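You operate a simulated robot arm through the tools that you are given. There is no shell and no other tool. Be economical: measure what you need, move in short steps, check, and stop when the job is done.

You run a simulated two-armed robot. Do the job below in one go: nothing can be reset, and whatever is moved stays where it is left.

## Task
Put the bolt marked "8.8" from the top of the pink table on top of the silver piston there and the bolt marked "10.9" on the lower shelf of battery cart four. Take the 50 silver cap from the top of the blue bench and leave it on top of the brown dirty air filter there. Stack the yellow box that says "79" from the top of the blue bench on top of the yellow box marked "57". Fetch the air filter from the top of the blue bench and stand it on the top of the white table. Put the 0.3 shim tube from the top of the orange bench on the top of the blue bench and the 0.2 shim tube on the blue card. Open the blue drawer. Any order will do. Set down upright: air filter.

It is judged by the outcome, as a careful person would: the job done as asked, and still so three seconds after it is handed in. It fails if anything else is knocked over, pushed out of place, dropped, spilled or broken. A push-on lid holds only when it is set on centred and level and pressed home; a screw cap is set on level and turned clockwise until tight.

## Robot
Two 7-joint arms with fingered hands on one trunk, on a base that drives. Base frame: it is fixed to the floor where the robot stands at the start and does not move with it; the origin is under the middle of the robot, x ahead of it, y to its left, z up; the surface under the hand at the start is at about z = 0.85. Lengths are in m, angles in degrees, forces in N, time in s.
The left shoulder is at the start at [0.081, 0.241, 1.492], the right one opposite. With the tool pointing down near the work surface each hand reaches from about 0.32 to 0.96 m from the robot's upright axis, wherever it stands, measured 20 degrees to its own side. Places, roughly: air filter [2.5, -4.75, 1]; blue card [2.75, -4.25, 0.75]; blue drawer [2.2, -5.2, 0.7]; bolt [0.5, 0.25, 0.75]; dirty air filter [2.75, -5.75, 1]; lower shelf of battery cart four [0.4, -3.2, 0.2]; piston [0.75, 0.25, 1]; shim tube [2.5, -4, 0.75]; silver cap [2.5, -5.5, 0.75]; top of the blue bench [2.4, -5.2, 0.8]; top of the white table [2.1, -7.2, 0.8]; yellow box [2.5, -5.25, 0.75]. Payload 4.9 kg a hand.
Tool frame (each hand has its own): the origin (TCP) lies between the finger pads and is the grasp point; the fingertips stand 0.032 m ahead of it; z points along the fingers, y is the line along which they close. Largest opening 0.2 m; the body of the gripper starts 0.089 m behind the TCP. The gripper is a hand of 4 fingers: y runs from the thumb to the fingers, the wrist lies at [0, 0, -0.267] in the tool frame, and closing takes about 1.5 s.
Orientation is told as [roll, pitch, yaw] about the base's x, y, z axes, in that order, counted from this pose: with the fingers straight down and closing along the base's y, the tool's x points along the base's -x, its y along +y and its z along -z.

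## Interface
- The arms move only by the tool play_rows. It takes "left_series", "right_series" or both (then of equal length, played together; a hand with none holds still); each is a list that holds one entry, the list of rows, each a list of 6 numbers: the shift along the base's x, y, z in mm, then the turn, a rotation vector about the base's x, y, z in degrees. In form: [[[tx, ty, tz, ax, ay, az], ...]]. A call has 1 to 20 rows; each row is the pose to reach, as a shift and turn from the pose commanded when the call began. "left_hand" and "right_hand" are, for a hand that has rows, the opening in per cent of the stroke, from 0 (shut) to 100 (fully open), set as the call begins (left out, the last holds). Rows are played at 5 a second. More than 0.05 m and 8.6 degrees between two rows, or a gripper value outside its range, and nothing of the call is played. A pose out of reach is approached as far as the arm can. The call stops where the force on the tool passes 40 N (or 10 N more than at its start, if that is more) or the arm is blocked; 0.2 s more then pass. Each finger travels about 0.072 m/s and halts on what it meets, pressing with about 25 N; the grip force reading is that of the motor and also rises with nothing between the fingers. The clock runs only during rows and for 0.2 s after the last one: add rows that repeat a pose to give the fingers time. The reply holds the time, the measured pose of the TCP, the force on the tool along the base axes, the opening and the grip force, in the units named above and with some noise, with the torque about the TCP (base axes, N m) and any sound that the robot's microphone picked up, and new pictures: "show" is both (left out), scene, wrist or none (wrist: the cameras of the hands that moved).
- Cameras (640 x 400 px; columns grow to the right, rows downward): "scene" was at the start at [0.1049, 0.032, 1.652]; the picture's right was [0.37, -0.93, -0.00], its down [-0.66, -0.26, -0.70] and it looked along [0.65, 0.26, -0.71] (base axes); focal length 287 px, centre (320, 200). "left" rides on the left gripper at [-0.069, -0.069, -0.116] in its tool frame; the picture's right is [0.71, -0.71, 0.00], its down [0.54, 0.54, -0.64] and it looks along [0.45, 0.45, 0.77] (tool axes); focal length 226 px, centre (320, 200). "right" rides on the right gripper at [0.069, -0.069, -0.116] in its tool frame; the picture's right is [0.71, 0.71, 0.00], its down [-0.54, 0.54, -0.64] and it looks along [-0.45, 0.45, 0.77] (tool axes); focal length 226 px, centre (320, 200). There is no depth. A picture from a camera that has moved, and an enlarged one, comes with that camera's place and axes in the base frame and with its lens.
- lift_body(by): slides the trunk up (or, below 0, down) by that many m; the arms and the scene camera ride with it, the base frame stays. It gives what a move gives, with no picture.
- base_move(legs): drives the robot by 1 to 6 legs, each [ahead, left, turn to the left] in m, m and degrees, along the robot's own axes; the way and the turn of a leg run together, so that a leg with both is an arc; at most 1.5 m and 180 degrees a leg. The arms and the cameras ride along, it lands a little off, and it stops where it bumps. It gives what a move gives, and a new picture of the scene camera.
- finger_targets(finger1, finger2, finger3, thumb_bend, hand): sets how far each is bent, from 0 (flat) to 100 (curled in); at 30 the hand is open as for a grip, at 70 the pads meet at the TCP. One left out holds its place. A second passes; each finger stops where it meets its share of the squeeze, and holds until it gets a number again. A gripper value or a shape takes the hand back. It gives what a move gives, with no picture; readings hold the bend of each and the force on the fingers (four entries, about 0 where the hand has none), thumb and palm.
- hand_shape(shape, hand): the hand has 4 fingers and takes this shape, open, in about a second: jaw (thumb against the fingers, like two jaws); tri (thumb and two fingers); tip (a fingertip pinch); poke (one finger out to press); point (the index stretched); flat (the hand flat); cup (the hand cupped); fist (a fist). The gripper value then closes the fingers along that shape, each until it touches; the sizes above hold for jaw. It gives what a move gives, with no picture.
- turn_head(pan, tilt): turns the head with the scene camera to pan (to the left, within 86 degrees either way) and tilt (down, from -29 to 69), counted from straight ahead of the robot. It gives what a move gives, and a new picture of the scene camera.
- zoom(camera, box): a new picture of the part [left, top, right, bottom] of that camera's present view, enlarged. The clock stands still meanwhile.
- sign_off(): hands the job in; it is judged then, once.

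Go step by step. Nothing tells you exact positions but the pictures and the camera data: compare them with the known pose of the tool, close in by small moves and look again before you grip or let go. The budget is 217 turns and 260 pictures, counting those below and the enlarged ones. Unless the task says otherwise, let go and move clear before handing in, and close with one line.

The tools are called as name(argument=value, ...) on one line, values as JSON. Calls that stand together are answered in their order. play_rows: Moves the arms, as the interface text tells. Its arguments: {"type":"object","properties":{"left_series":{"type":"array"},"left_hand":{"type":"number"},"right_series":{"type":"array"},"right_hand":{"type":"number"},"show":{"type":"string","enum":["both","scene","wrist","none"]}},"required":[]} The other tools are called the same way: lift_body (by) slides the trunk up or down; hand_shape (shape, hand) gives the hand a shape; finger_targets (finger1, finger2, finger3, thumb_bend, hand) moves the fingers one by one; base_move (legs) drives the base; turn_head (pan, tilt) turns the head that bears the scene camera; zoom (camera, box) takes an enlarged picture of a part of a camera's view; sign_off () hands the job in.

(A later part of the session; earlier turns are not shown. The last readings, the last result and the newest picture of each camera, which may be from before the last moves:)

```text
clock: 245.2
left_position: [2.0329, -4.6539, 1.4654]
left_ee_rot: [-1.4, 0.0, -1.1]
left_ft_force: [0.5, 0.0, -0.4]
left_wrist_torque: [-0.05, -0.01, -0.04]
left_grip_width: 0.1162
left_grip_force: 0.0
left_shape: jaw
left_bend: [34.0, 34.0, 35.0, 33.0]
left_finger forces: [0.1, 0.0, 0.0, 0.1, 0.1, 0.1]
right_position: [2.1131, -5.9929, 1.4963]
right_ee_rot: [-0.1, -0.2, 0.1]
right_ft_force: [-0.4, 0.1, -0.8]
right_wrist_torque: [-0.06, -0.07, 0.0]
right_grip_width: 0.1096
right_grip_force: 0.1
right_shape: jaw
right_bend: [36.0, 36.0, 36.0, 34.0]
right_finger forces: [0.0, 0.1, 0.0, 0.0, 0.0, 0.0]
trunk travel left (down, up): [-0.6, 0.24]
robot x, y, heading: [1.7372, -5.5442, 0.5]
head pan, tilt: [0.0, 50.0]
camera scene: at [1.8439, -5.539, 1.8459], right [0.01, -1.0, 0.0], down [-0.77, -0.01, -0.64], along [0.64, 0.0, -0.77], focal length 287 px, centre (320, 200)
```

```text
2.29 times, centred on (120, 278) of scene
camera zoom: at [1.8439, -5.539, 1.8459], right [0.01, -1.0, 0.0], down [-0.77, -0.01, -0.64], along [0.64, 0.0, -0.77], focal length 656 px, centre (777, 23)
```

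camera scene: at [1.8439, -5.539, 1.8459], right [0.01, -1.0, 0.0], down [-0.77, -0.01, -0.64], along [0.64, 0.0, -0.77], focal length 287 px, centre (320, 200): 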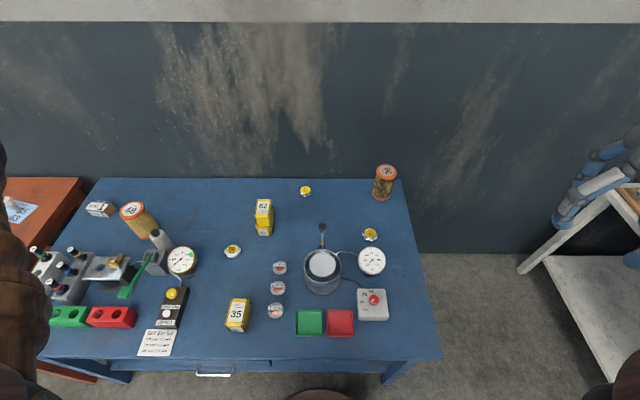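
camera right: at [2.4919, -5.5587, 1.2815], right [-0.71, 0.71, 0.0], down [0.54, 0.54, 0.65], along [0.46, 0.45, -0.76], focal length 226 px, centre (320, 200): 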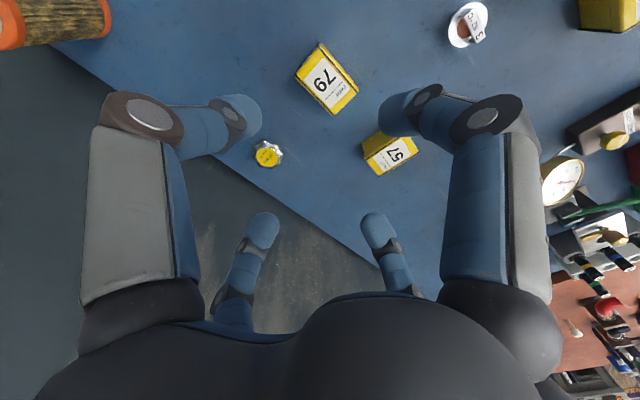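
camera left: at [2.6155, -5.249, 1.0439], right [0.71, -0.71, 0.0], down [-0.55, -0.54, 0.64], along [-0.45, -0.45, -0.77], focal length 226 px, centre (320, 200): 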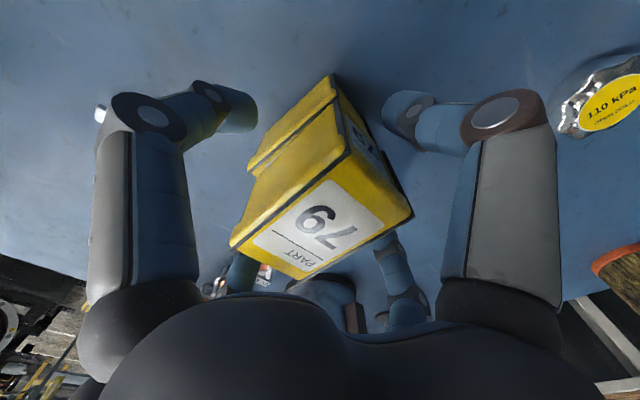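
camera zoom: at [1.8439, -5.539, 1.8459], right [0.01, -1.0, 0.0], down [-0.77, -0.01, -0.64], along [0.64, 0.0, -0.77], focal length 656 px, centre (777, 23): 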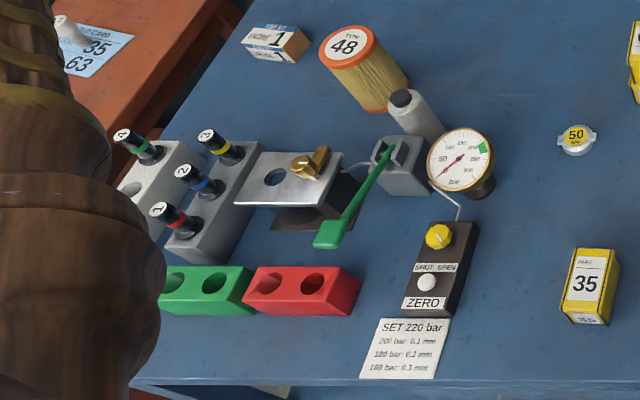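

Nothing seems displaced: pump, gauge and lever are where they were. Next, cap 50 at (2.422, -5.188) with the right hand; strafe left with the hands kept high, then lower the trunk.

base_move(legs=[[0, 0.38, -0.5]])

lift_body(by=-0.26)

play_rows(right_series=[[[20, 35, 0, 0, -2.5, 0], [40, 70, 0, 0, -5, 0], [60, 105, 0, 0, -7.5, 0], [80, 140, 0, 0, -10, 0], [100, 175, 0, 0, -12.5, 0], [120, 210, 0, 0, -15, 0], [150, 245, 0, 0, -15, 0], [180, 280, 0, 0, -15, 0], [215, 310, 0, 0, -15, 0], [245, 345, 0, 0, -15, 0], [275, 380, 0, 0, -15, 0], [300, 415, 0, 0, -15, 0], [305, 425, -45, 0, -15, 0], [305, 425, -90, 0, -15, 0], [305, 425, -135, 0, -15, 0]]], right_hand=45)

```text
clock: 247.6
left_position: [2.0384, -4.2863, 1.4686]
left_ee_rot: [-1.2, 0.1, -1.5]
left_ft_force: [-0.5, -0.3, -0.6]
left_wrist_torque: [0.07, 0.0, 0.0]
left_grip_width: 0.1159
left_grip_force: 0.0
left_shape: jaw
left_bend: [34.0, 34.0, 35.0, 33.0]
left_finger forces: [0.0, 0.0, 0.0, 0.1, 0.1, 0.0]
right_position: [2.111, -5.6237, 1.4953]
right_ee_rot: [0.2, -0.2, -0.3]
right_ft_force: [0.5, -0.7, -0.5]
right_wrist_torque: [0.05, -0.01, 0.01]
right_grip_width: 0.1098
right_grip_force: 0.1
right_shape: jaw
right_bend: [36.0, 36.0, 36.0, 34.0]
right_finger forces: [0.0, 0.1, 0.0, 0.0, 0.0, 0.0]
trunk travel left (down, up): [-0.6, 0.24]
robot x, y, heading: [1.7393, -5.1718, 0.1]
head pan, tilt: [0.0, 50.0]
camera scene: at [1.8444, -5.1709, 1.8458], right [0.0, -1.0, 0.0], down [-0.77, 0.0, -0.64], along [0.64, 0.0, -0.77], focal length 287 px, centre (320, 200)
```

scene: 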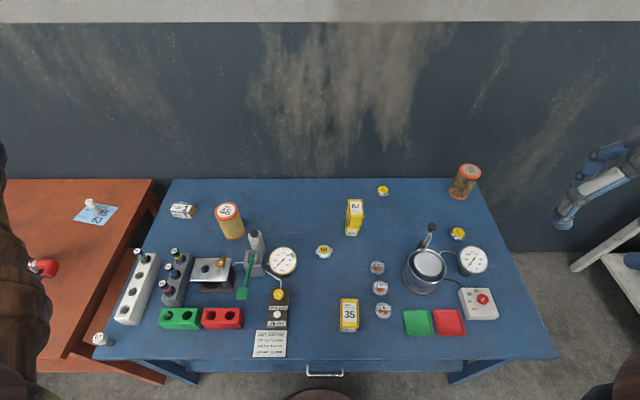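

```text
clock: 250.3
left_position: [2.0402, -4.2821, 1.2052]
left_ee_rot: [-1.3, 0.1, -1.5]
left_ft_force: [-0.1, 0.6, -0.6]
left_wrist_torque: [0.0, 0.0, -0.05]
left_grip_width: 0.116
left_grip_force: 0.1
left_shape: jaw
left_bend: [34.0, 34.0, 35.0, 33.0]
left_finger forces: [0.1, 0.1, 0.1, 0.0, 0.1, 0.0]
right_position: [2.1101, -5.6209, 1.2372]
right_ee_rot: [0.0, -0.3, -0.3]
right_ft_force: [0.3, -0.5, -0.4]
right_wrist_torque: [0.01, -0.01, -0.01]
right_grip_width: 0.1098
right_grip_force: 0.0
right_shape: jaw
right_bend: [36.0, 36.0, 36.0, 34.0]
right_finger forces: [0.0, 0.0, 0.1, 0.1, 0.2, 0.0]
trunk travel left (down, up): [-0.34, 0.5]
robot x, y, heading: [1.7376, -5.1658, -0.0]
head pan, tilt: [0.0, 50.0]
```

```text
clock: 253.5
left_position: [2.0399, -4.2826, 1.2072]
left_ee_rot: [-1.3, 0.1, -1.5]
left_ft_force: [0.5, 0.2, -0.7]
left_wrist_torque: [0.0, 0.01, -0.02]
left_grip_width: 0.1163
left_grip_force: 0.1
left_shape: jaw
left_bend: [34.0, 34.0, 35.0, 33.0]
left_finger forces: [0.0, 0.0, 0.0, 0.0, 0.1, 0.0]
right_position: [2.4172, -5.1961, 1.0982]
right_ee_rot: [0.2, -15.2, -0.2]
right_ft_force: [-0.5, 0.3, 0.2]
right_wrist_torque: [0.02, 0.04, 0.0]
right_grip_width: 0.0903
right_grip_force: 0.1
right_shape: jaw
right_bend: [40.0, 40.0, 40.0, 38.0]
right_finger forces: [0.1, 0.0, 0.0, 0.0, 0.0, 0.0]
trunk travel left (down, up): [-0.34, 0.5]
robot x, y, heading: [1.7364, -5.1679, -0.2]
head pan, tilt: [0.0, 50.0]
camera scene: at [1.8451, -5.1659, 1.5859], right [0.0, -1.0, 0.0], down [-0.77, 0.0, -0.64], along [0.64, 0.0, -0.77], focal length 287 px, centre (320, 200)
camera right: at [2.32, -5.2642, 1.1939], right [-0.68, 0.71, -0.18], down [0.36, 0.54, 0.76], along [0.64, 0.45, -0.62], focal length 226 px, centre (320, 200)
```

scene: 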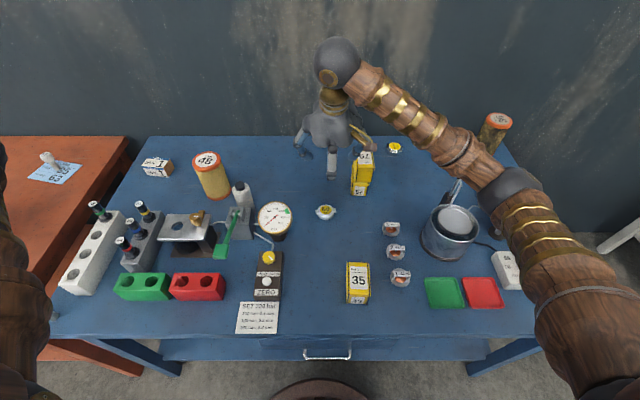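
right: 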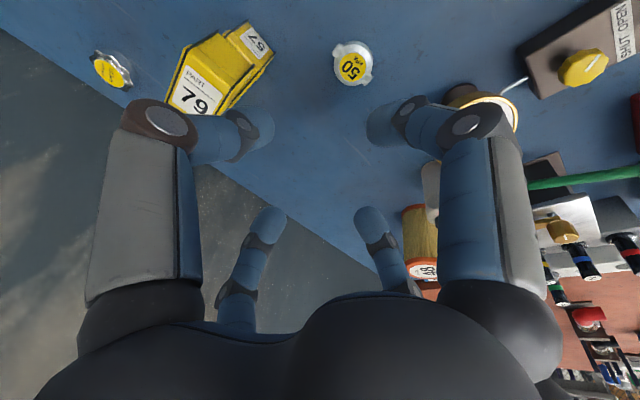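

play_rows(right_series=[[[-1, 5, -45, 0, 0, 0], [-1, 5, -90, 0, 0, 0], [-1, 5, -135, 0, 0, 0], [-1, 5, -180, 0, 0, 0]]], show="both")

```text
clock: 254.5
left_position: [2.04, -4.2821, 1.2069]
left_ee_rot: [-1.3, 0.1, -1.5]
left_ft_force: [-0.4, 0.8, 0.3]
left_wrist_torque: [-0.02, -0.01, 0.0]
left_grip_width: 0.1161
left_grip_force: 0.1
left_shape: jaw
left_bend: [34.0, 34.0, 35.0, 33.0]
left_finger forces: [0.0, 0.0, 0.0, 0.0, 0.0, 0.1]
right_position: [2.4137, -5.1896, 0.9191]
right_ee_rot: [0.0, -15.2, -0.3]
right_ft_force: [0.1, -0.8, -0.4]
right_wrist_torque: [-0.03, 0.01, 0.02]
right_grip_width: 0.0906
right_grip_force: 0.0
right_shape: jaw
right_bend: [40.0, 40.0, 40.0, 38.0]
right_finger forces: [0.0, 0.0, 0.1, 0.1, 0.0, 0.0]
trunk travel left (down, up): [-0.34, 0.5]
robot x, y, heading: [1.7366, -5.1671, -0.2]
head pan, tilt: [0.0, 50.0]
camera scene: at [1.845, -5.1662, 1.5859], right [0.0, -1.0, 0.0], down [-0.77, 0.0, -0.64], along [0.64, 0.0, -0.77], focal length 287 px, centre (320, 200)
camera right: at [2.3173, -5.2574, 1.0148], right [-0.68, 0.71, -0.18], down [0.36, 0.54, 0.76], along [0.64, 0.45, -0.62], focal length 226 px, centre (320, 200)
```

scene: 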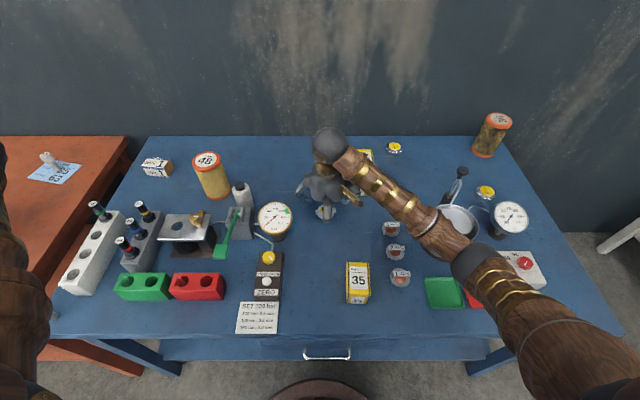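
right: 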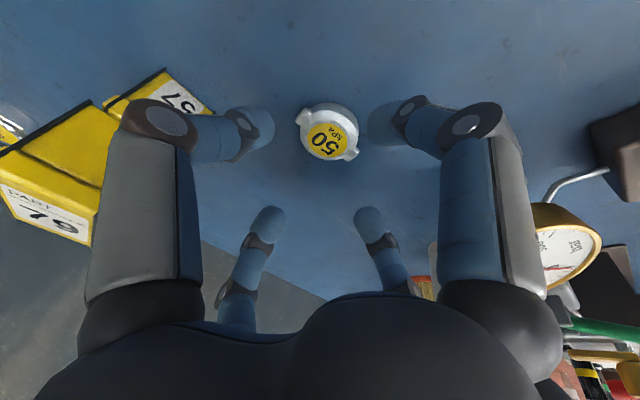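

lift_body(by=0.12)

play_rows(right_series=[[[-1, -3, -45, 0, 0, 0], [-1, -3, -90, 0, 0, 0], [-1, -3, -130, 0, 0, 0], [-1, -3, -160, 0, 0, 0], [-1, -3, -176, 0, 0, 0]]], show="both")

```text
clock: 256.0
left_position: [2.0404, -4.2823, 1.3252]
left_ee_rot: [-1.4, 0.0, -1.5]
left_ft_force: [-0.4, 0.8, -0.1]
left_wrist_torque: [0.01, -0.01, -0.01]
left_grip_width: 0.1161
left_grip_force: 0.1
left_shape: jaw
left_bend: [34.0, 34.0, 35.0, 33.0]
left_finger forces: [0.0, 0.0, 0.0, 0.0, 0.1, 0.0]
right_position: [2.4142, -5.1894, 1.0397]
right_ee_rot: [0.1, -15.2, -0.2]
right_ft_force: [0.1, 0.6, 0.4]
right_wrist_torque: [0.0, 0.02, 0.01]
right_grip_width: 0.09
right_grip_force: 0.0
right_shape: jaw
right_bend: [40.0, 40.0, 40.0, 38.0]
right_finger forces: [0.0, 0.0, 0.0, 0.0, 0.1, 0.0]
trunk travel left (down, up): [-0.46, 0.38]
robot x, y, heading: [1.7369, -5.1674, 0.0]
head pan, tilt: [0.0, 50.0]
```

```text
clock: 257.2
left_position: [2.0384, -4.2825, 1.3266]
left_ee_rot: [-1.2, 0.0, -1.4]
left_ft_force: [-0.4, -0.3, -0.3]
left_wrist_torque: [0.02, -0.02, -0.01]
left_grip_width: 0.1159
left_grip_force: 0.2
left_shape: jaw
left_bend: [34.0, 34.0, 35.0, 33.0]
left_finger forces: [0.0, 0.0, 0.1, 0.1, 0.0, 0.0]
right_position: [2.4124, -5.1928, 0.8622]
right_ee_rot: [0.1, -15.3, -0.3]
right_ft_force: [-0.7, -0.6, 4.6]
right_wrist_torque: [0.0, 0.25, -0.02]
right_grip_width: 0.09
right_grip_force: 0.1
right_shape: jaw
right_bend: [40.0, 40.0, 40.0, 38.0]
right_finger forces: [5.3, 0.0, 0.1, 0.0, 0.0, 0.0]
trunk travel left (down, up): [-0.46, 0.38]
robot x, y, heading: [1.7398, -5.1683, 0.1]
head pan, tilt: [0.0, 50.0]
camera scene: at [1.8429, -5.1661, 1.7062], right [0.0, -1.0, 0.0], down [-0.77, 0.0, -0.64], along [0.64, 0.0, -0.77], focal length 287 px, centre (320, 200)
camera right: at [2.3154, -5.26, 0.9594], right [-0.68, 0.71, -0.19], down [0.35, 0.54, 0.76], along [0.64, 0.45, -0.62], focal length 226 px, centre (320, 200)
```

scene: 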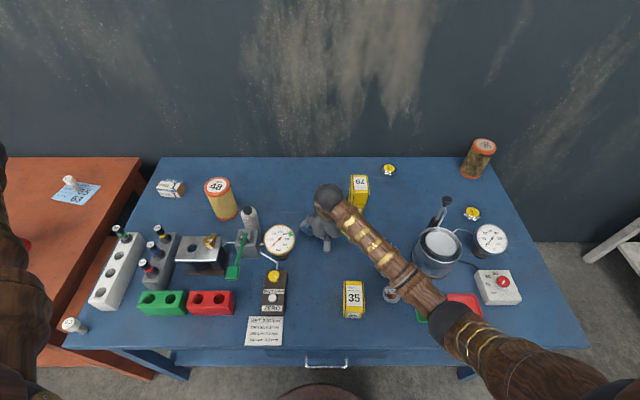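
right: 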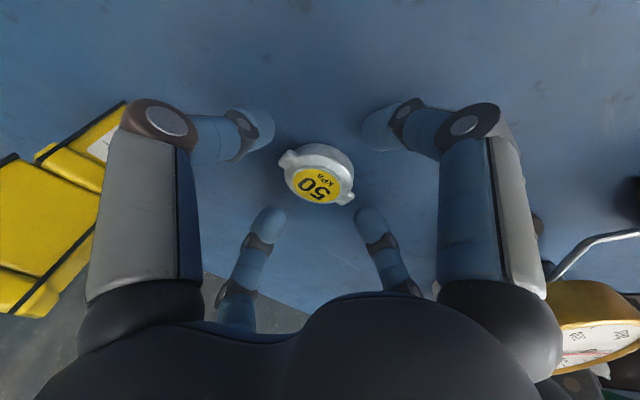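

play_rows(right_series=[[[0, 0, 3, 0, 0, 0], [0, 0, 3, 0, 0, 0]]], right_hand=45, show="none")

play_rows(right_series=[[[0, 0, 0, 0, 0, 0], [0, 0, 0, 0, 0, 0], [0, 0, 0, 0, 0, 0], [0, 0, 0, 0, 0, 0], [0, 0, 0, 0, 0, 0], [0, 0, 0, 0, 0, 0]]], right_hand=0, show="wrist")

```text
clock: 257.8
left_position: [2.0394, -4.2825, 1.3255]
left_ee_rot: [-1.3, 0.2, -1.5]
left_ft_force: [0.7, 0.6, 0.7]
left_wrist_torque: [0.0, -0.02, -0.02]
left_grip_width: 0.1159
left_grip_force: 0.2
left_shape: jaw
left_bend: [34.0, 34.0, 35.0, 33.0]
left_finger forces: [0.1, 0.0, 0.0, 0.1, 0.1, 0.0]
right_position: [2.4124, -5.194, 0.8664]
right_ee_rot: [0.1, -15.2, -0.3]
right_ft_force: [-0.1, 0.5, 0.0]
right_wrist_torque: [0.02, -0.03, 0.0]
right_grip_width: 0.09
right_grip_force: 0.1
right_shape: jaw
right_bend: [40.0, 40.0, 40.0, 38.0]
right_finger forces: [0.0, 0.0, 0.0, 0.0, 0.0, 0.1]
trunk travel left (down, up): [-0.46, 0.38]
robot x, y, heading: [1.7397, -5.1665, 0.1]
head pan, tilt: [0.0, 50.0]
```

```text
clock: 259.2
left_position: [2.0399, -4.2819, 1.3253]
left_ee_rot: [-1.3, 0.1, -1.5]
left_ft_force: [-0.4, 0.2, -0.5]
left_wrist_torque: [0.01, 0.01, 0.02]
left_grip_width: 0.1161
left_grip_force: 0.1
left_shape: jaw
left_bend: [34.0, 34.0, 35.0, 33.0]
left_finger forces: [0.0, 0.0, 0.1, 0.0, 0.0, 0.0]
right_position: [2.4122, -5.1928, 0.8673]
right_ee_rot: [0.1, -15.2, -0.3]
right_ft_force: [-0.4, 0.2, 0.5]
right_wrist_torque: [-0.02, 0.0, -0.01]
right_grip_width: 0.0339
right_grip_force: 24.7
right_shape: jaw
right_bend: [80.0, 48.0, 76.0, 55.0]
right_finger forces: [17.9, 21.4, 0.0, 0.1, 21.6, 0.1]
trunk travel left (down, up): [-0.46, 0.38]
robot x, y, heading: [1.7379, -5.1711, -0.0]
head pan, tilt: [0.0, 50.0]
camera right: at [2.3164, -5.2604, 0.9621], right [-0.68, 0.71, -0.18], down [0.36, 0.54, 0.76], along [0.64, 0.45, -0.62], focal length 226 px, centre (320, 200)
```

right: 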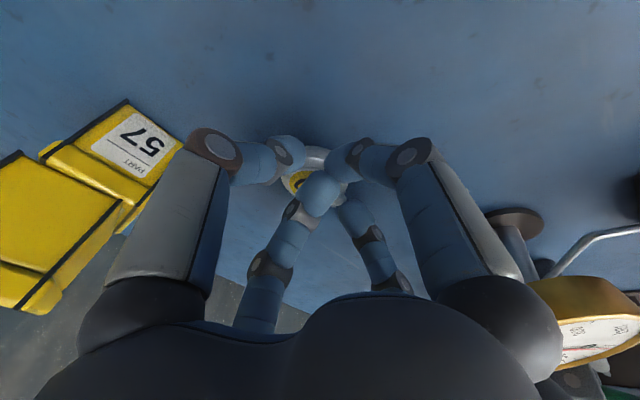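

The far finger slipped over the cap. I'll reopen and close only the thumb and middle finger across it.

play_rows(right_series=[[[0, 0, 0, 0, 0, 0], [0, 0, 0, 0, 0, 0], [0, 0, 0, 0, 0, 0], [0, 0, 0, 0, 0, 0]]], right_hand=45, show="wrist")

```text
clock: 260.2
left_position: [2.0389, -4.2816, 1.3268]
left_ee_rot: [-1.3, 0.1, -1.5]
left_ft_force: [-0.5, -0.2, 0.4]
left_wrist_torque: [-0.03, 0.01, -0.01]
left_grip_width: 0.116
left_grip_force: 0.1
left_shape: jaw
left_bend: [34.0, 34.0, 35.0, 33.0]
left_finger forces: [0.0, 0.0, 0.0, 0.0, 0.1, 0.1]
right_position: [2.4135, -5.1926, 0.8662]
right_ee_rot: [0.2, -15.2, -0.3]
right_ft_force: [0.9, 0.3, 0.0]
right_wrist_torque: [0.02, 0.02, 0.01]
right_grip_width: 0.0896
right_grip_force: 0.0
right_shape: jaw
right_bend: [40.0, 40.0, 40.0, 38.0]
right_finger forces: [0.1, 0.0, 0.1, 0.1, 0.1, 0.0]
trunk travel left (down, up): [-0.46, 0.38]
robot x, y, heading: [1.7354, -5.172, -0.1]
head pan, tilt: [0.0, 50.0]
camera right: at [2.3164, -5.2604, 0.9621], right [-0.68, 0.71, -0.18], down [0.36, 0.54, 0.76], along [0.64, 0.45, -0.62], focal length 226 px, centre (320, 200)
```

right: 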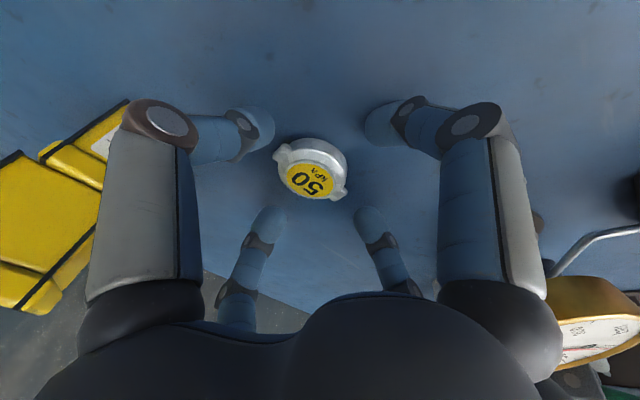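

play_rows(right_series=[[[6, -4, 0, 0, 0, 0], [6, -4, -3, 0, 0, 0]]], show="none")

finger_targets(hand="right", finger2=75, thumb_bend=75)

zoom(camera="right", box=[240, 110, 400, 210])

```text
clock: 260.8
left_position: [2.0388, -4.2823, 1.3257]
left_ee_rot: [-1.3, 0.0, -1.5]
left_ft_force: [-0.2, 0.7, 0.5]
left_wrist_torque: [0.0, 0.0, 0.01]
left_grip_width: 0.1161
left_grip_force: 0.0
left_shape: jaw
left_bend: [34.0, 34.0, 35.0, 33.0]
left_finger forces: [0.1, 0.0, 0.1, 0.0, 0.1, 0.0]
right_position: [2.4184, -5.1968, 0.8636]
right_ee_rot: [0.1, -15.3, -0.2]
right_ft_force: [-0.9, -0.2, 5.8]
right_wrist_torque: [0.01, 0.3, 0.01]
right_grip_width: 0.0894
right_grip_force: 0.1
right_shape: jaw
right_bend: [40.0, 40.0, 40.0, 38.0]
right_finger forces: [6.3, 0.0, 0.0, 0.0, 0.1, 0.0]
trunk travel left (down, up): [-0.46, 0.38]
robot x, y, heading: [1.7386, -5.1721, 0.2]
head pan, tilt: [0.0, 50.0]
```

```text
clock: 261.8
left_position: [2.0391, -4.2836, 1.326]
left_ee_rot: [-1.3, 0.1, -1.6]
left_ft_force: [0.5, 0.0, -0.1]
left_wrist_torque: [0.0, 0.02, 0.01]
left_grip_width: 0.1159
left_grip_force: 0.0
left_shape: jaw
left_bend: [34.0, 34.0, 35.0, 33.0]
left_finger forces: [0.1, 0.0, 0.0, 0.0, 0.1, 0.0]
right_position: [2.4183, -5.1963, 0.8636]
right_ee_rot: [0.0, -15.2, -0.4]
right_ft_force: [-0.6, -0.7, 9.7]
right_wrist_torque: [0.18, 0.26, 0.01]
right_grip_width: 0.0395
right_grip_force: 19.0
right_shape: fingers
right_bend: [41.0, 51.0, 40.0, 67.0]
right_finger forces: [6.3, 15.9, 0.1, 0.0, 16.3, 0.0]
trunk travel left (down, up): [-0.46, 0.38]
robot x, y, heading: [1.7406, -5.1694, 0.1]
head pan, tilt: [0.0, 50.0]
```

```text
4.00 times, centred on (320, 160) of right
camera zoom: at [2.3212, -5.2642, 0.9594], right [-0.68, 0.71, -0.18], down [0.36, 0.54, 0.76], along [0.64, 0.45, -0.62], focal length 904 px, centre (320, 360)
```

zoom: 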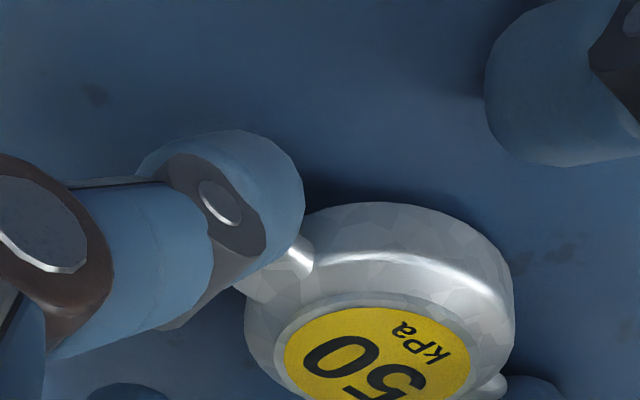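

play_rows(right_series=[[[0, 0, 5, 0, 0, 0], [0, 0, 20, 0, 0, 0], [0, 0, 50, 0, 0, 0]]], show="none")

zoom(camera="right", box=[240, 110, 400, 210])

zoom(camera="scene", box=[270, 170, 390, 265])

```text
clock: 262.6
left_position: [2.0384, -4.2818, 1.3243]
left_ee_rot: [-1.3, 0.1, -1.5]
left_ft_force: [-0.3, 0.2, -0.8]
left_wrist_torque: [0.02, -0.04, 0.01]
left_grip_width: 0.1159
left_grip_force: 0.1
left_shape: jaw
left_bend: [34.0, 34.0, 35.0, 33.0]
left_finger forces: [0.0, 0.0, 0.0, 0.0, 0.0, 0.1]
right_position: [2.4187, -5.1975, 0.9142]
right_ee_rot: [0.2, -15.2, -0.3]
right_ft_force: [-0.4, 1.3, -1.4]
right_wrist_torque: [-0.04, 0.04, 0.02]
right_grip_width: 0.0425
right_grip_force: 15.6
right_shape: fingers
right_bend: [40.0, 51.0, 40.0, 67.0]
right_finger forces: [0.1, 16.0, 0.0, 0.1, 15.9, 0.1]
trunk travel left (down, up): [-0.46, 0.38]
robot x, y, heading: [1.7394, -5.1676, -0.0]
head pan, tilt: [0.0, 50.0]
```

```text
4.00 times, centred on (320, 160) of right
camera zoom: at [2.3217, -5.2641, 1.0092], right [-0.68, 0.71, -0.18], down [0.36, 0.54, 0.76], along [0.64, 0.45, -0.62], focal length 904 px, centre (320, 360)
```

zoom: 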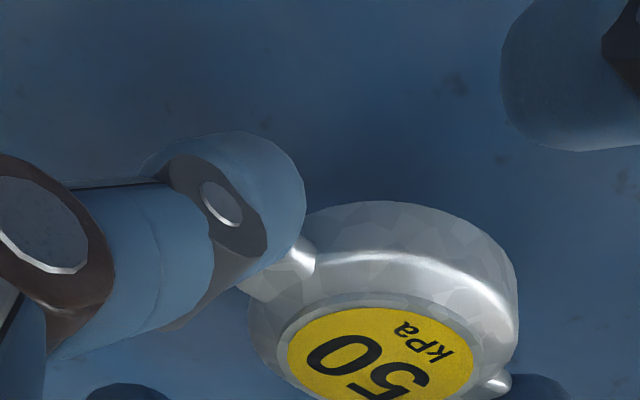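

```text
4.21 times, centred on (330, 218) of scene
camera zoom: at [1.8442, -5.1661, 1.7058], right [0.0, -1.0, 0.0], down [-0.77, 0.0, -0.64], along [0.64, 0.0, -0.77], focal length 1209 px, centre (278, 126)
```

zoom: 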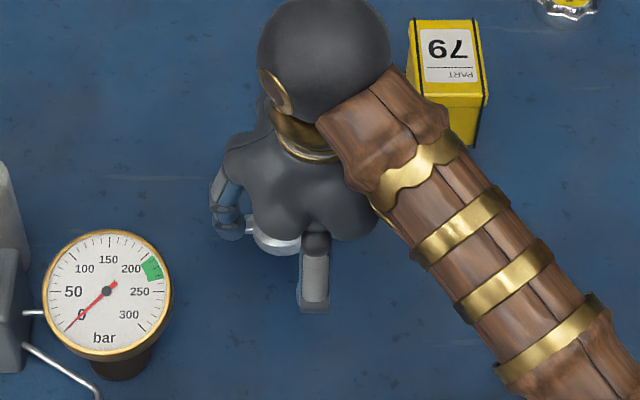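

The cap is held level. I'll raise it, strafe right and extend toward the dirty filter.

play_rows(right_series=[[[0, 0, 45, 0, 0, 0], [0, 0, 90, 0, 0, 0], [0, 0, 135, 0, 0, 0], [0, 0, 180, 0, 0, 0], [0, 0, 225, 0, 0, 0], [0, 0, 270, 0, 0, 0], [0, 0, 310, 0, 0, 0]]], show="none")

base_move(legs=[[0, -0.41, 0]])

play_rows(right_series=[[[25, -30, 0, 0, 0, 0], [50, -60, 0, 0, 0, 0], [75, -90, 0, 0, 0, 0], [100, -120, 0, 0, 0, 0], [125, -150, 0, 0, 0, 0], [150, -180, 0, 0, 0, 0], [175, -200, 0, 0, 0, 0], [200, -200, 0, 0, 0, 0]]], show="both")

```text
clock: 264.2
left_position: [2.04, -4.2823, 1.326]
left_ee_rot: [-1.3, 0.2, -1.5]
left_ft_force: [-0.3, 0.1, -0.5]
left_wrist_torque: [0.0, 0.0, 0.0]
left_grip_width: 0.1162
left_grip_force: 0.1
left_shape: jaw
left_bend: [34.0, 34.0, 35.0, 33.0]
left_finger forces: [0.0, 0.1, 0.0, 0.0, 0.1, 0.0]
right_position: [2.4166, -5.1986, 1.2252]
right_ee_rot: [0.1, -15.1, -0.3]
right_ft_force: [-0.2, 0.6, 0.0]
right_wrist_torque: [0.0, 0.01, -0.05]
right_grip_width: 0.0426
right_grip_force: 16.1
right_shape: fingers
right_bend: [40.0, 51.0, 40.0, 67.0]
right_finger forces: [0.1, 15.7, 0.1, 0.0, 15.6, 0.1]
trunk travel left (down, up): [-0.46, 0.38]
robot x, y, heading: [1.735, -5.1715, 0.1]
head pan, tilt: [0.0, 50.0]
```

```text
clock: 266.7
left_position: [2.0417, -4.6847, 1.3251]
left_ee_rot: [-1.4, 0.1, -1.6]
left_ft_force: [0.8, 0.0, -0.5]
left_wrist_torque: [0.01, -0.01, -0.01]
left_grip_width: 0.1161
left_grip_force: 0.1
left_shape: jaw
left_bend: [34.0, 34.0, 35.0, 33.0]
left_finger forces: [0.0, 0.0, 0.1, 0.1, 0.1, 0.0]
right_position: [2.4185, -5.6028, 1.2229]
right_ee_rot: [0.0, -15.2, -0.3]
right_ft_force: [0.0, 0.4, -0.7]
right_wrist_torque: [-0.07, 0.03, 0.0]
right_grip_width: 0.0426
right_grip_force: 15.4
right_shape: fingers
right_bend: [40.0, 51.0, 40.0, 67.0]
right_finger forces: [0.0, 15.7, 0.0, 0.1, 15.6, 0.0]
trunk travel left (down, up): [-0.46, 0.38]
robot x, y, heading: [1.737, -5.5741, -0.2]
head pan, tilt: [0.0, 50.0]
camera scene: at [1.844, -5.5688, 1.7058], right [0.0, -1.0, 0.0], down [-0.77, 0.0, -0.64], along [0.64, 0.0, -0.77], focal length 287 px, centre (320, 200)
```

scene: 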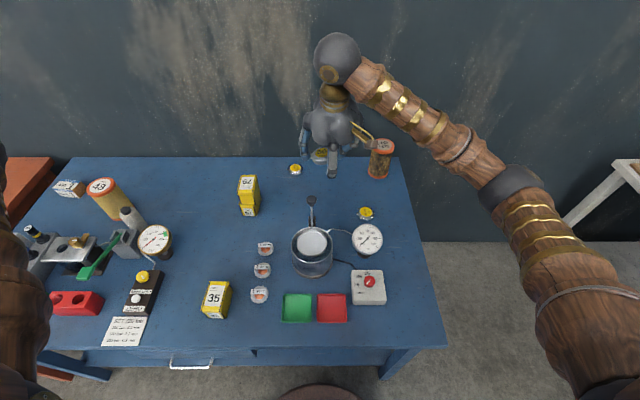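

```text
clock: 268.5
left_position: [2.0416, -4.685, 1.3252]
left_ee_rot: [-1.4, 0.2, -1.6]
left_ft_force: [0.0, -0.4, 0.0]
left_wrist_torque: [0.01, 0.02, 0.0]
left_grip_width: 0.1163
left_grip_force: 0.0
left_shape: jaw
left_bend: [34.0, 34.0, 35.0, 33.0]
left_finger forces: [0.0, 0.1, 0.0, 0.0, 0.0, 0.0]
right_position: [2.6189, -5.8027, 1.2225]
right_ee_rot: [0.1, -15.1, -0.2]
right_ft_force: [0.5, -0.6, -2.0]
right_wrist_torque: [-0.04, 0.02, 0.04]
right_grip_width: 0.0421
right_grip_force: 15.6
right_shape: fingers
right_bend: [40.0, 51.0, 40.0, 67.0]
right_finger forces: [0.0, 15.4, 0.0, 0.1, 15.5, 0.1]
trunk travel left (down, up): [-0.46, 0.38]
robot x, y, heading: [1.7356, -5.5763, -0.1]
head pan, tilt: [0.0, 50.0]
camera scene: at [1.8451, -5.5695, 1.7057], right [0.0, -1.0, 0.0], down [-0.77, 0.0, -0.64], along [0.64, 0.0, -0.77], focal length 287 px, centre (320, 200)
camera right: at [2.5207, -5.8708, 1.3178], right [-0.68, 0.71, -0.18], down [0.36, 0.54, 0.76], along [0.64, 0.45, -0.62], focal length 226 px, centre (320, 200)
```

scene: 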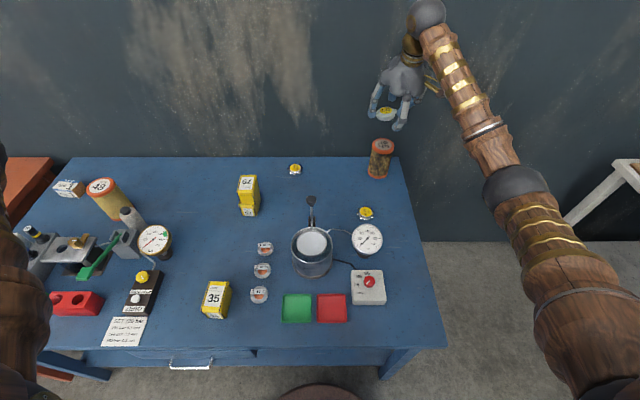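
right: 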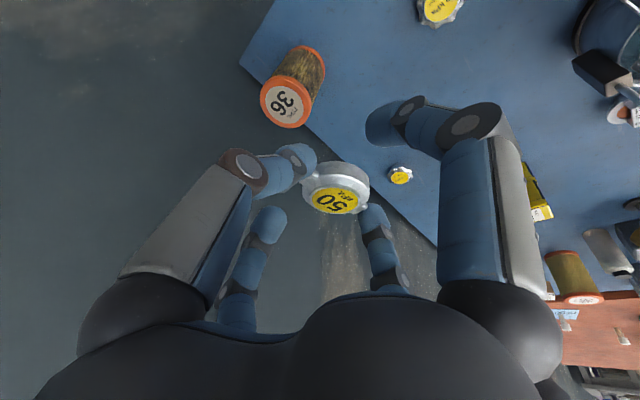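

lift_body(by=-0.12)

play_rows(right_series=[[[30, -6, 0, 0, 0, 0], [60, -12, 0, 0, 0, 0], [90, -18, 0, 0, 0, 0], [121, -24, 0, 0, 0, 0], [121, -24, 0, 0, 0, 0]]], show="both")

```text
clock: 270.0
left_position: [2.0408, -4.6872, 1.2058]
left_ee_rot: [-1.4, 0.1, -1.5]
left_ft_force: [-0.1, -0.4, 1.3]
left_wrist_torque: [-0.02, -0.04, -0.01]
left_grip_width: 0.1158
left_grip_force: 0.1
left_shape: jaw
left_bend: [34.0, 34.0, 35.0, 33.0]
left_finger forces: [0.0, 0.0, 0.0, 0.0, 0.0, 0.1]
right_position: [2.6164, -5.8042, 1.1029]
right_ee_rot: [0.1, -15.2, -0.4]
right_ft_force: [-0.3, -0.2, -0.9]
right_wrist_torque: [-0.01, -0.01, 0.0]
right_grip_width: 0.0425
right_grip_force: 15.6
right_shape: fingers
right_bend: [40.0, 51.0, 40.0, 67.0]
right_finger forces: [0.0, 15.5, 0.0, 0.1, 15.5, 0.1]
trunk travel left (down, up): [-0.34, 0.5]
robot x, y, heading: [1.7331, -5.5734, 0.0]
head pan, tilt: [0.0, 50.0]
```

```text
clock: 271.2
left_position: [2.0403, -4.6871, 1.2067]
left_ee_rot: [-1.2, 0.1, -1.6]
left_ft_force: [-0.1, 0.7, 0.8]
left_wrist_torque: [0.01, -0.02, 0.01]
left_grip_width: 0.1161
left_grip_force: 0.1
left_shape: jaw
left_bend: [34.0, 34.0, 35.0, 33.0]
left_finger forces: [0.0, 0.0, 0.0, 0.0, 0.0, 0.0]
right_position: [2.7382, -5.8281, 1.1006]
right_ee_rot: [0.1, -15.2, -0.4]
right_ft_force: [-0.2, -0.8, 0.3]
right_wrist_torque: [-0.01, -0.01, -0.01]
right_grip_width: 0.0425
right_grip_force: 15.2
right_shape: fingers
right_bend: [40.0, 51.0, 40.0, 67.0]
right_finger forces: [0.1, 15.6, 0.0, 0.1, 15.4, 0.0]
trunk travel left (down, up): [-0.34, 0.5]
robot x, y, heading: [1.7394, -5.574, -0.2]
head pan, tilt: [0.0, 50.0]
camera scene: at [1.8437, -5.5715, 1.5858], right [0.0, -1.0, 0.0], down [-0.77, 0.0, -0.64], along [0.64, 0.0, -0.77], focal length 287 px, centre (320, 200)
camera right: at [2.6418, -5.8966, 1.1972], right [-0.68, 0.71, -0.18], down [0.36, 0.54, 0.76], along [0.64, 0.45, -0.62], focal length 226 px, centre (320, 200)
```

scene: 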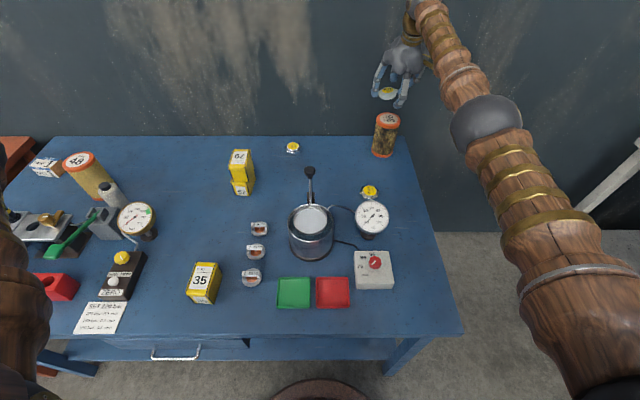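
right: 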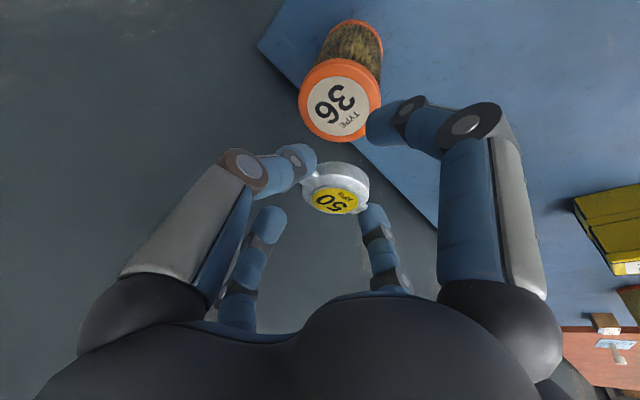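

The cap sits 2 cm to the left in my grip; I correct for that and lower it onto the filter.

play_rows(right_series=[[[-3, -20, -10, 0, 0, 0], [-3, -20, -45, 0, 0, 0], [-3, -20, -70, 0, 0, 0]]], show="both")

zoom(camera="scene", box=[340, 80, 440, 160])

```text
clock: 272.0
left_position: [2.0411, -4.6872, 1.2046]
left_ee_rot: [-1.3, 0.1, -1.6]
left_ft_force: [-0.5, -0.4, 0.8]
left_wrist_torque: [0.02, 0.02, 0.01]
left_grip_width: 0.1158
left_grip_force: 0.1
left_shape: jaw
left_bend: [34.0, 34.0, 35.0, 33.0]
left_finger forces: [0.1, 0.1, 0.0, 0.0, 0.1, 0.1]
right_position: [2.7346, -5.8488, 1.0317]
right_ee_rot: [0.1, -15.2, -0.4]
right_ft_force: [0.1, -0.4, -0.5]
right_wrist_torque: [-0.02, 0.04, -0.01]
right_grip_width: 0.0425
right_grip_force: 15.6
right_shape: fingers
right_bend: [40.0, 51.0, 40.0, 67.0]
right_finger forces: [0.1, 15.8, 0.0, 0.0, 15.5, 0.0]
trunk travel left (down, up): [-0.34, 0.5]
robot x, y, heading: [1.7356, -5.5719, -0.3]
head pan, tilt: [0.0, 50.0]
camera scene: at [1.8446, -5.5705, 1.5858], right [0.0, -1.0, 0.0], down [-0.77, 0.0, -0.64], along [0.64, 0.0, -0.77], focal length 287 px, centre (320, 200)
camera right: at [2.6384, -5.9152, 1.1268], right [-0.68, 0.71, -0.18], down [0.36, 0.54, 0.76], along [0.64, 0.45, -0.62], focal length 226 px, centre (320, 200)
```

scene: 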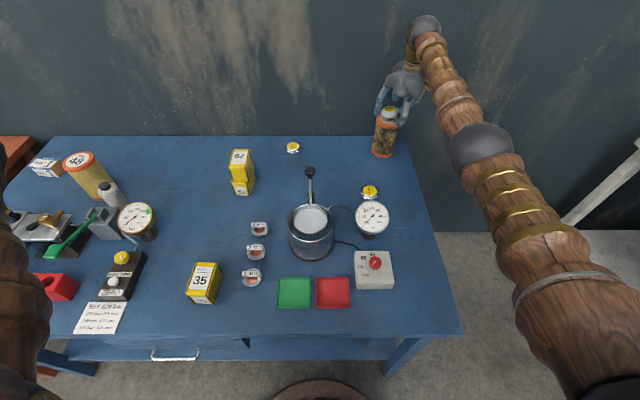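
right: 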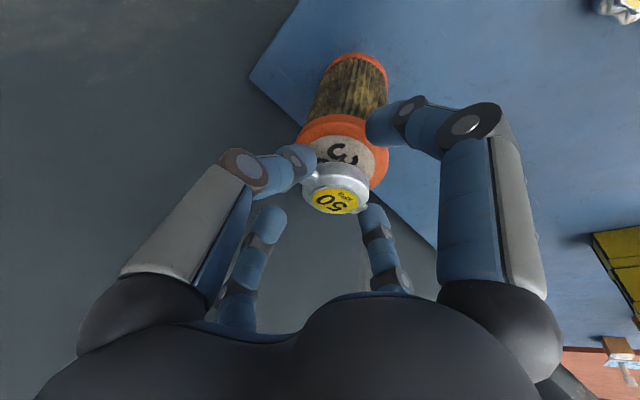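

```text
5.00 times, centred on (390, 120) of scene
camera zoom: at [1.8446, -5.5705, 1.5858], right [0.0, -1.0, 0.0], down [-0.77, 0.0, -0.64], along [0.64, 0.0, -0.77], focal length 1435 px, centre (-30, 600)
```

zoom: 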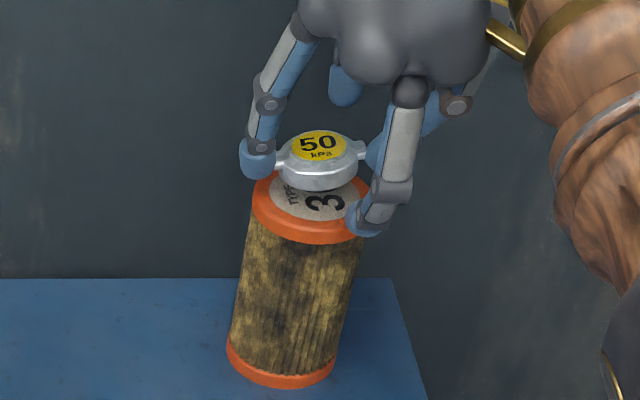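

finger_targets(hand="right", finger1=22, finger3=22)

play_rows(right_series=[[[0, 0, -8, 0, 0, 0], [0, 0, -13, 0, 0, 0], [0, 0, -16, 0, 0, 0], [0, 0, -18, 0, 0, 0]]], show="none")

zoom(camera="scene", box=[340, 80, 440, 160])

```text
clock: 273.0
left_position: [2.0405, -4.6873, 1.2053]
left_ee_rot: [-1.3, 0.1, -1.6]
left_ft_force: [0.0, 0.2, -0.2]
left_wrist_torque: [0.02, -0.02, 0.02]
left_grip_width: 0.1158
left_grip_force: 0.1
left_shape: jaw
left_bend: [34.0, 34.0, 35.0, 33.0]
left_finger forces: [0.0, 0.0, 0.2, 0.1, 0.0, 0.0]
right_position: [2.7354, -5.8474, 1.0317]
right_ee_rot: [0.1, -15.2, -0.4]
right_ft_force: [0.7, 0.2, -1.3]
right_wrist_torque: [-0.02, 0.02, 0.0]
right_grip_width: 0.1085
right_grip_force: 15.3
right_shape: fingers
right_bend: [22.0, 51.0, 22.0, 67.0]
right_finger forces: [0.1, 15.6, 0.1, 0.1, 15.5, 0.0]
trunk travel left (down, up): [-0.34, 0.5]
robot x, y, heading: [1.7362, -5.5728, -0.2]
head pan, tilt: [0.0, 50.0]
```

```text
clock: 274.0
left_position: [2.0398, -4.6867, 1.2069]
left_ee_rot: [-1.4, 0.1, -1.6]
left_ft_force: [0.0, -0.7, 0.4]
left_wrist_torque: [-0.02, 0.02, 0.02]
left_grip_width: 0.1158
left_grip_force: 0.0
left_shape: jaw
left_bend: [34.0, 34.0, 35.0, 33.0]
left_finger forces: [0.0, 0.1, 0.1, 0.0, 0.1, 0.0]
right_position: [2.7348, -5.8481, 1.0148]
right_ee_rot: [0.1, -15.2, -0.3]
right_ft_force: [-1.1, 0.6, 2.2]
right_wrist_torque: [0.16, 0.02, 0.02]
right_grip_width: 0.1084
right_grip_force: 16.0
right_shape: fingers
right_bend: [22.0, 51.0, 22.0, 67.0]
right_finger forces: [0.0, 15.4, 0.1, 0.0, 15.8, 0.0]
trunk travel left (down, up): [-0.34, 0.5]
robot x, y, heading: [1.7364, -5.5761, -0.1]
head pan, tilt: [0.0, 50.0]
```

```text
5.00 times, centred on (390, 120) of scene
camera zoom: at [1.8434, -5.5707, 1.5859], right [0.0, -1.0, 0.0], down [-0.77, 0.0, -0.64], along [0.64, 0.0, -0.77], focal length 1435 px, centre (-30, 600)
```

zoom: 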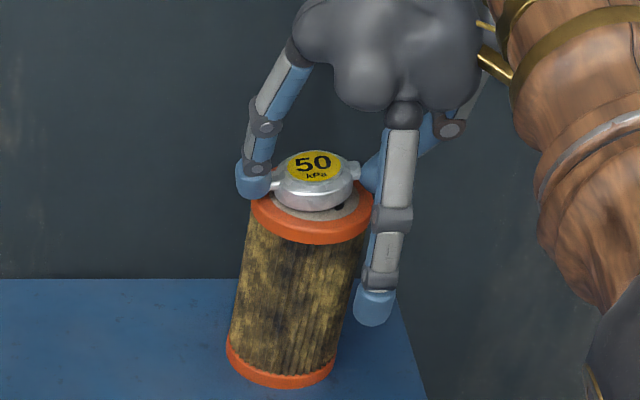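

play_rows(right_series=[[[0, 0, -1.5, 0, 0, 0]]], show="none")

finger_targets(hand="right", finger2=38, thumb_bend=50)

zoom(camera="scene", box=[340, 80, 440, 160])

```text
clock: 274.4
left_position: [2.0391, -4.6867, 1.2063]
left_ee_rot: [-1.3, 0.0, -1.6]
left_ft_force: [-0.2, -1.0, -0.5]
left_wrist_torque: [0.0, -0.03, 0.0]
left_grip_width: 0.1161
left_grip_force: 0.0
left_shape: jaw
left_bend: [34.0, 34.0, 35.0, 33.0]
left_finger forces: [0.0, 0.0, 0.0, 0.0, 0.0, 0.1]
right_position: [2.7339, -5.8474, 1.0141]
right_ee_rot: [0.2, -15.3, -0.3]
right_ft_force: [-1.6, -0.3, 4.2]
right_wrist_torque: [0.24, -0.03, 0.02]
right_grip_width: 0.1083
right_grip_force: 15.9
right_shape: fingers
right_bend: [22.0, 51.0, 22.0, 67.0]
right_finger forces: [0.0, 15.4, 0.1, 0.0, 16.2, 0.1]
trunk travel left (down, up): [-0.34, 0.5]
robot x, y, heading: [1.7391, -5.5712, 0.1]
head pan, tilt: [0.0, 50.0]
```

```text
clock: 275.4
left_position: [2.0403, -4.6862, 1.2065]
left_ee_rot: [-1.4, 0.1, -1.6]
left_ft_force: [0.3, -0.4, -0.2]
left_wrist_torque: [-0.03, -0.02, -0.01]
left_grip_width: 0.1158
left_grip_force: 0.0
left_shape: jaw
left_bend: [34.0, 34.0, 35.0, 33.0]
left_finger forces: [0.0, 0.0, 0.0, 0.0, 0.1, 0.0]
right_position: [2.7355, -5.8478, 1.0119]
right_ee_rot: [0.1, -15.3, -0.4]
right_ft_force: [0.3, -0.5, 0.0]
right_wrist_torque: [-0.01, -0.01, -0.03]
right_grip_width: 0.1214
right_grip_force: 0.1
right_shape: fingers
right_bend: [22.0, 38.0, 22.0, 50.0]
right_finger forces: [0.0, 0.1, 0.0, 0.0, 0.0, 0.0]
trunk travel left (down, up): [-0.34, 0.5]
robot x, y, heading: [1.7398, -5.572, -0.2]
head pan, tilt: [0.0, 50.0]
```

```text
5.00 times, centred on (390, 120) of scene
camera zoom: at [1.8439, -5.5708, 1.5858], right [0.0, -1.0, 0.0], down [-0.77, 0.0, -0.64], along [0.64, 0.0, -0.77], focal length 1435 px, centre (-30, 600)
```

zoom: 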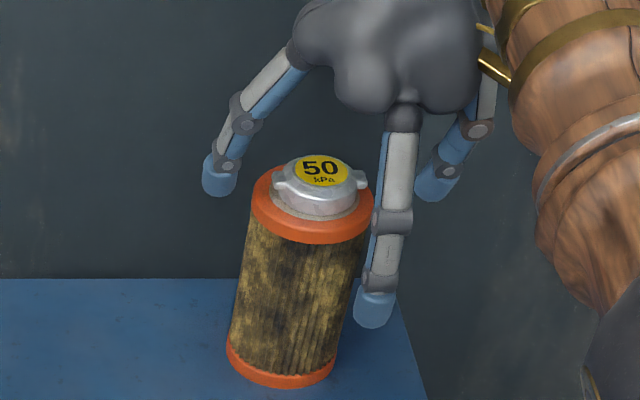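

The cap rests on the dirty filter. Rise straight up, raise the trunk, then withdraw.

play_rows(right_series=[[[0, 0, 20, 0, 0, 0], [0, 0, 60, 0, 0, 0], [0, 0, 100, 0, 0, 0], [0, 0, 140, 0, 0, 0]]], show="none")

lift_body(by=0.2)

play_rows(right_series=[[[-45, 0, 0, 0, 0, 0], [-90, 0, 0, 0, 2, 0], [-135, 0, 0, 0, 4, 0], [-180, 0, 0, 0, 6, 0], [-225, 0, 0, 0, 8, 0], [-270, 0, 0, 0, 10, 0], [-315, 0, 0, 0, 12, 0], [-360, 0, 0, 0, 14, 0], [-405, 0, 0, 0, 15, 0], [-450, 0, 0, 0, 15, 0], [-495, 0, 0, 0, 15, 0], [-540, -20, 0, 0, 15, 0], [-580, -40, 0, 0, 15, 0]]], right_hand=60, show="scene")

```text
clock: 276.4
left_position: [2.0391, -4.6866, 1.2054]
left_ee_rot: [-1.3, 0.1, -1.6]
left_ft_force: [0.1, 0.4, -0.9]
left_wrist_torque: [0.01, -0.02, 0.0]
left_grip_width: 0.1159
left_grip_force: 0.1
left_shape: jaw
left_bend: [34.0, 34.0, 35.0, 33.0]
left_finger forces: [0.1, 0.0, 0.0, 0.0, 0.0, 0.1]
right_position: [2.7328, -5.8469, 1.1543]
right_ee_rot: [0.1, -15.2, -0.2]
right_ft_force: [0.1, -0.1, -0.1]
right_wrist_torque: [-0.02, 0.02, 0.02]
right_grip_width: 0.1216
right_grip_force: 0.1
right_shape: fingers
right_bend: [22.0, 38.0, 22.0, 50.0]
right_finger forces: [0.0, 0.0, 0.1, 0.0, 0.0, 0.1]
trunk travel left (down, up): [-0.34, 0.5]
robot x, y, heading: [1.7384, -5.5729, -0.2]
head pan, tilt: [0.0, 50.0]
```

```text
clock: 278.6
left_position: [2.0399, -4.6879, 1.4054]
left_ee_rot: [-1.3, 0.1, -1.7]
left_ft_force: [-0.1, 0.4, -0.2]
left_wrist_torque: [-0.03, 0.01, -0.01]
left_grip_width: 0.1161
left_grip_force: 0.1
left_shape: jaw
left_bend: [34.0, 34.0, 35.0, 33.0]
left_finger forces: [0.0, 0.0, 0.1, 0.1, 0.0, 0.0]
right_position: [2.7346, -5.8485, 1.3542]
right_ee_rot: [0.1, -15.1, -0.5]
right_ft_force: [0.2, 0.4, 0.4]
right_wrist_torque: [-0.01, 0.05, 0.0]
right_grip_width: 0.1216
right_grip_force: 0.0
right_shape: fingers
right_bend: [22.0, 38.0, 22.0, 50.0]
right_finger forces: [0.0, 0.0, 0.0, 0.0, 0.1, 0.0]
trunk travel left (down, up): [-0.54, 0.3]
robot x, y, heading: [1.7376, -5.5694, -0.1]
head pan, tilt: [0.0, 50.0]
```

```text
clock: 281.4
left_position: [2.0367, -4.6877, 1.4088]
left_ee_rot: [-1.1, 0.0, -1.5]
left_ft_force: [-1.5, 0.3, 0.4]
left_wrist_torque: [0.02, -0.05, 0.0]
left_grip_width: 0.116
left_grip_force: 0.1
left_shape: jaw
left_bend: [34.0, 34.0, 35.0, 33.0]
left_finger forces: [0.0, 0.0, 0.0, 0.0, 0.0, 0.0]
right_position: [2.1507, -5.8893, 1.3504]
right_ee_rot: [0.1, -0.4, -0.3]
right_ft_force: [-0.2, -0.4, 0.1]
right_wrist_torque: [0.01, -0.06, 0.0]
right_grip_width: 0.1204
right_grip_force: 0.1
right_shape: jaw
right_bend: [34.0, 34.0, 34.0, 32.0]
right_finger forces: [0.0, 0.0, 0.0, 0.0, 0.0, 0.0]
trunk travel left (down, up): [-0.54, 0.3]
robot x, y, heading: [1.7347, -5.5724, -0.4]
head pan, tilt: [0.0, 50.0]
camera scene: at [1.8403, -5.5732, 1.7861], right [0.0, -1.0, 0.0], down [-0.76, 0.0, -0.64], along [0.64, 0.0, -0.76], focal length 287 px, centre (320, 200)
```

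scene: 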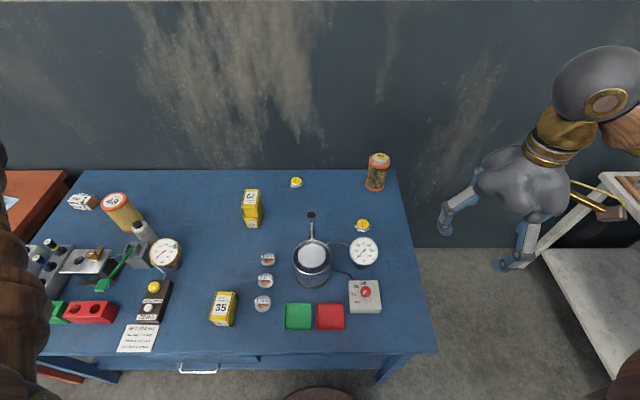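

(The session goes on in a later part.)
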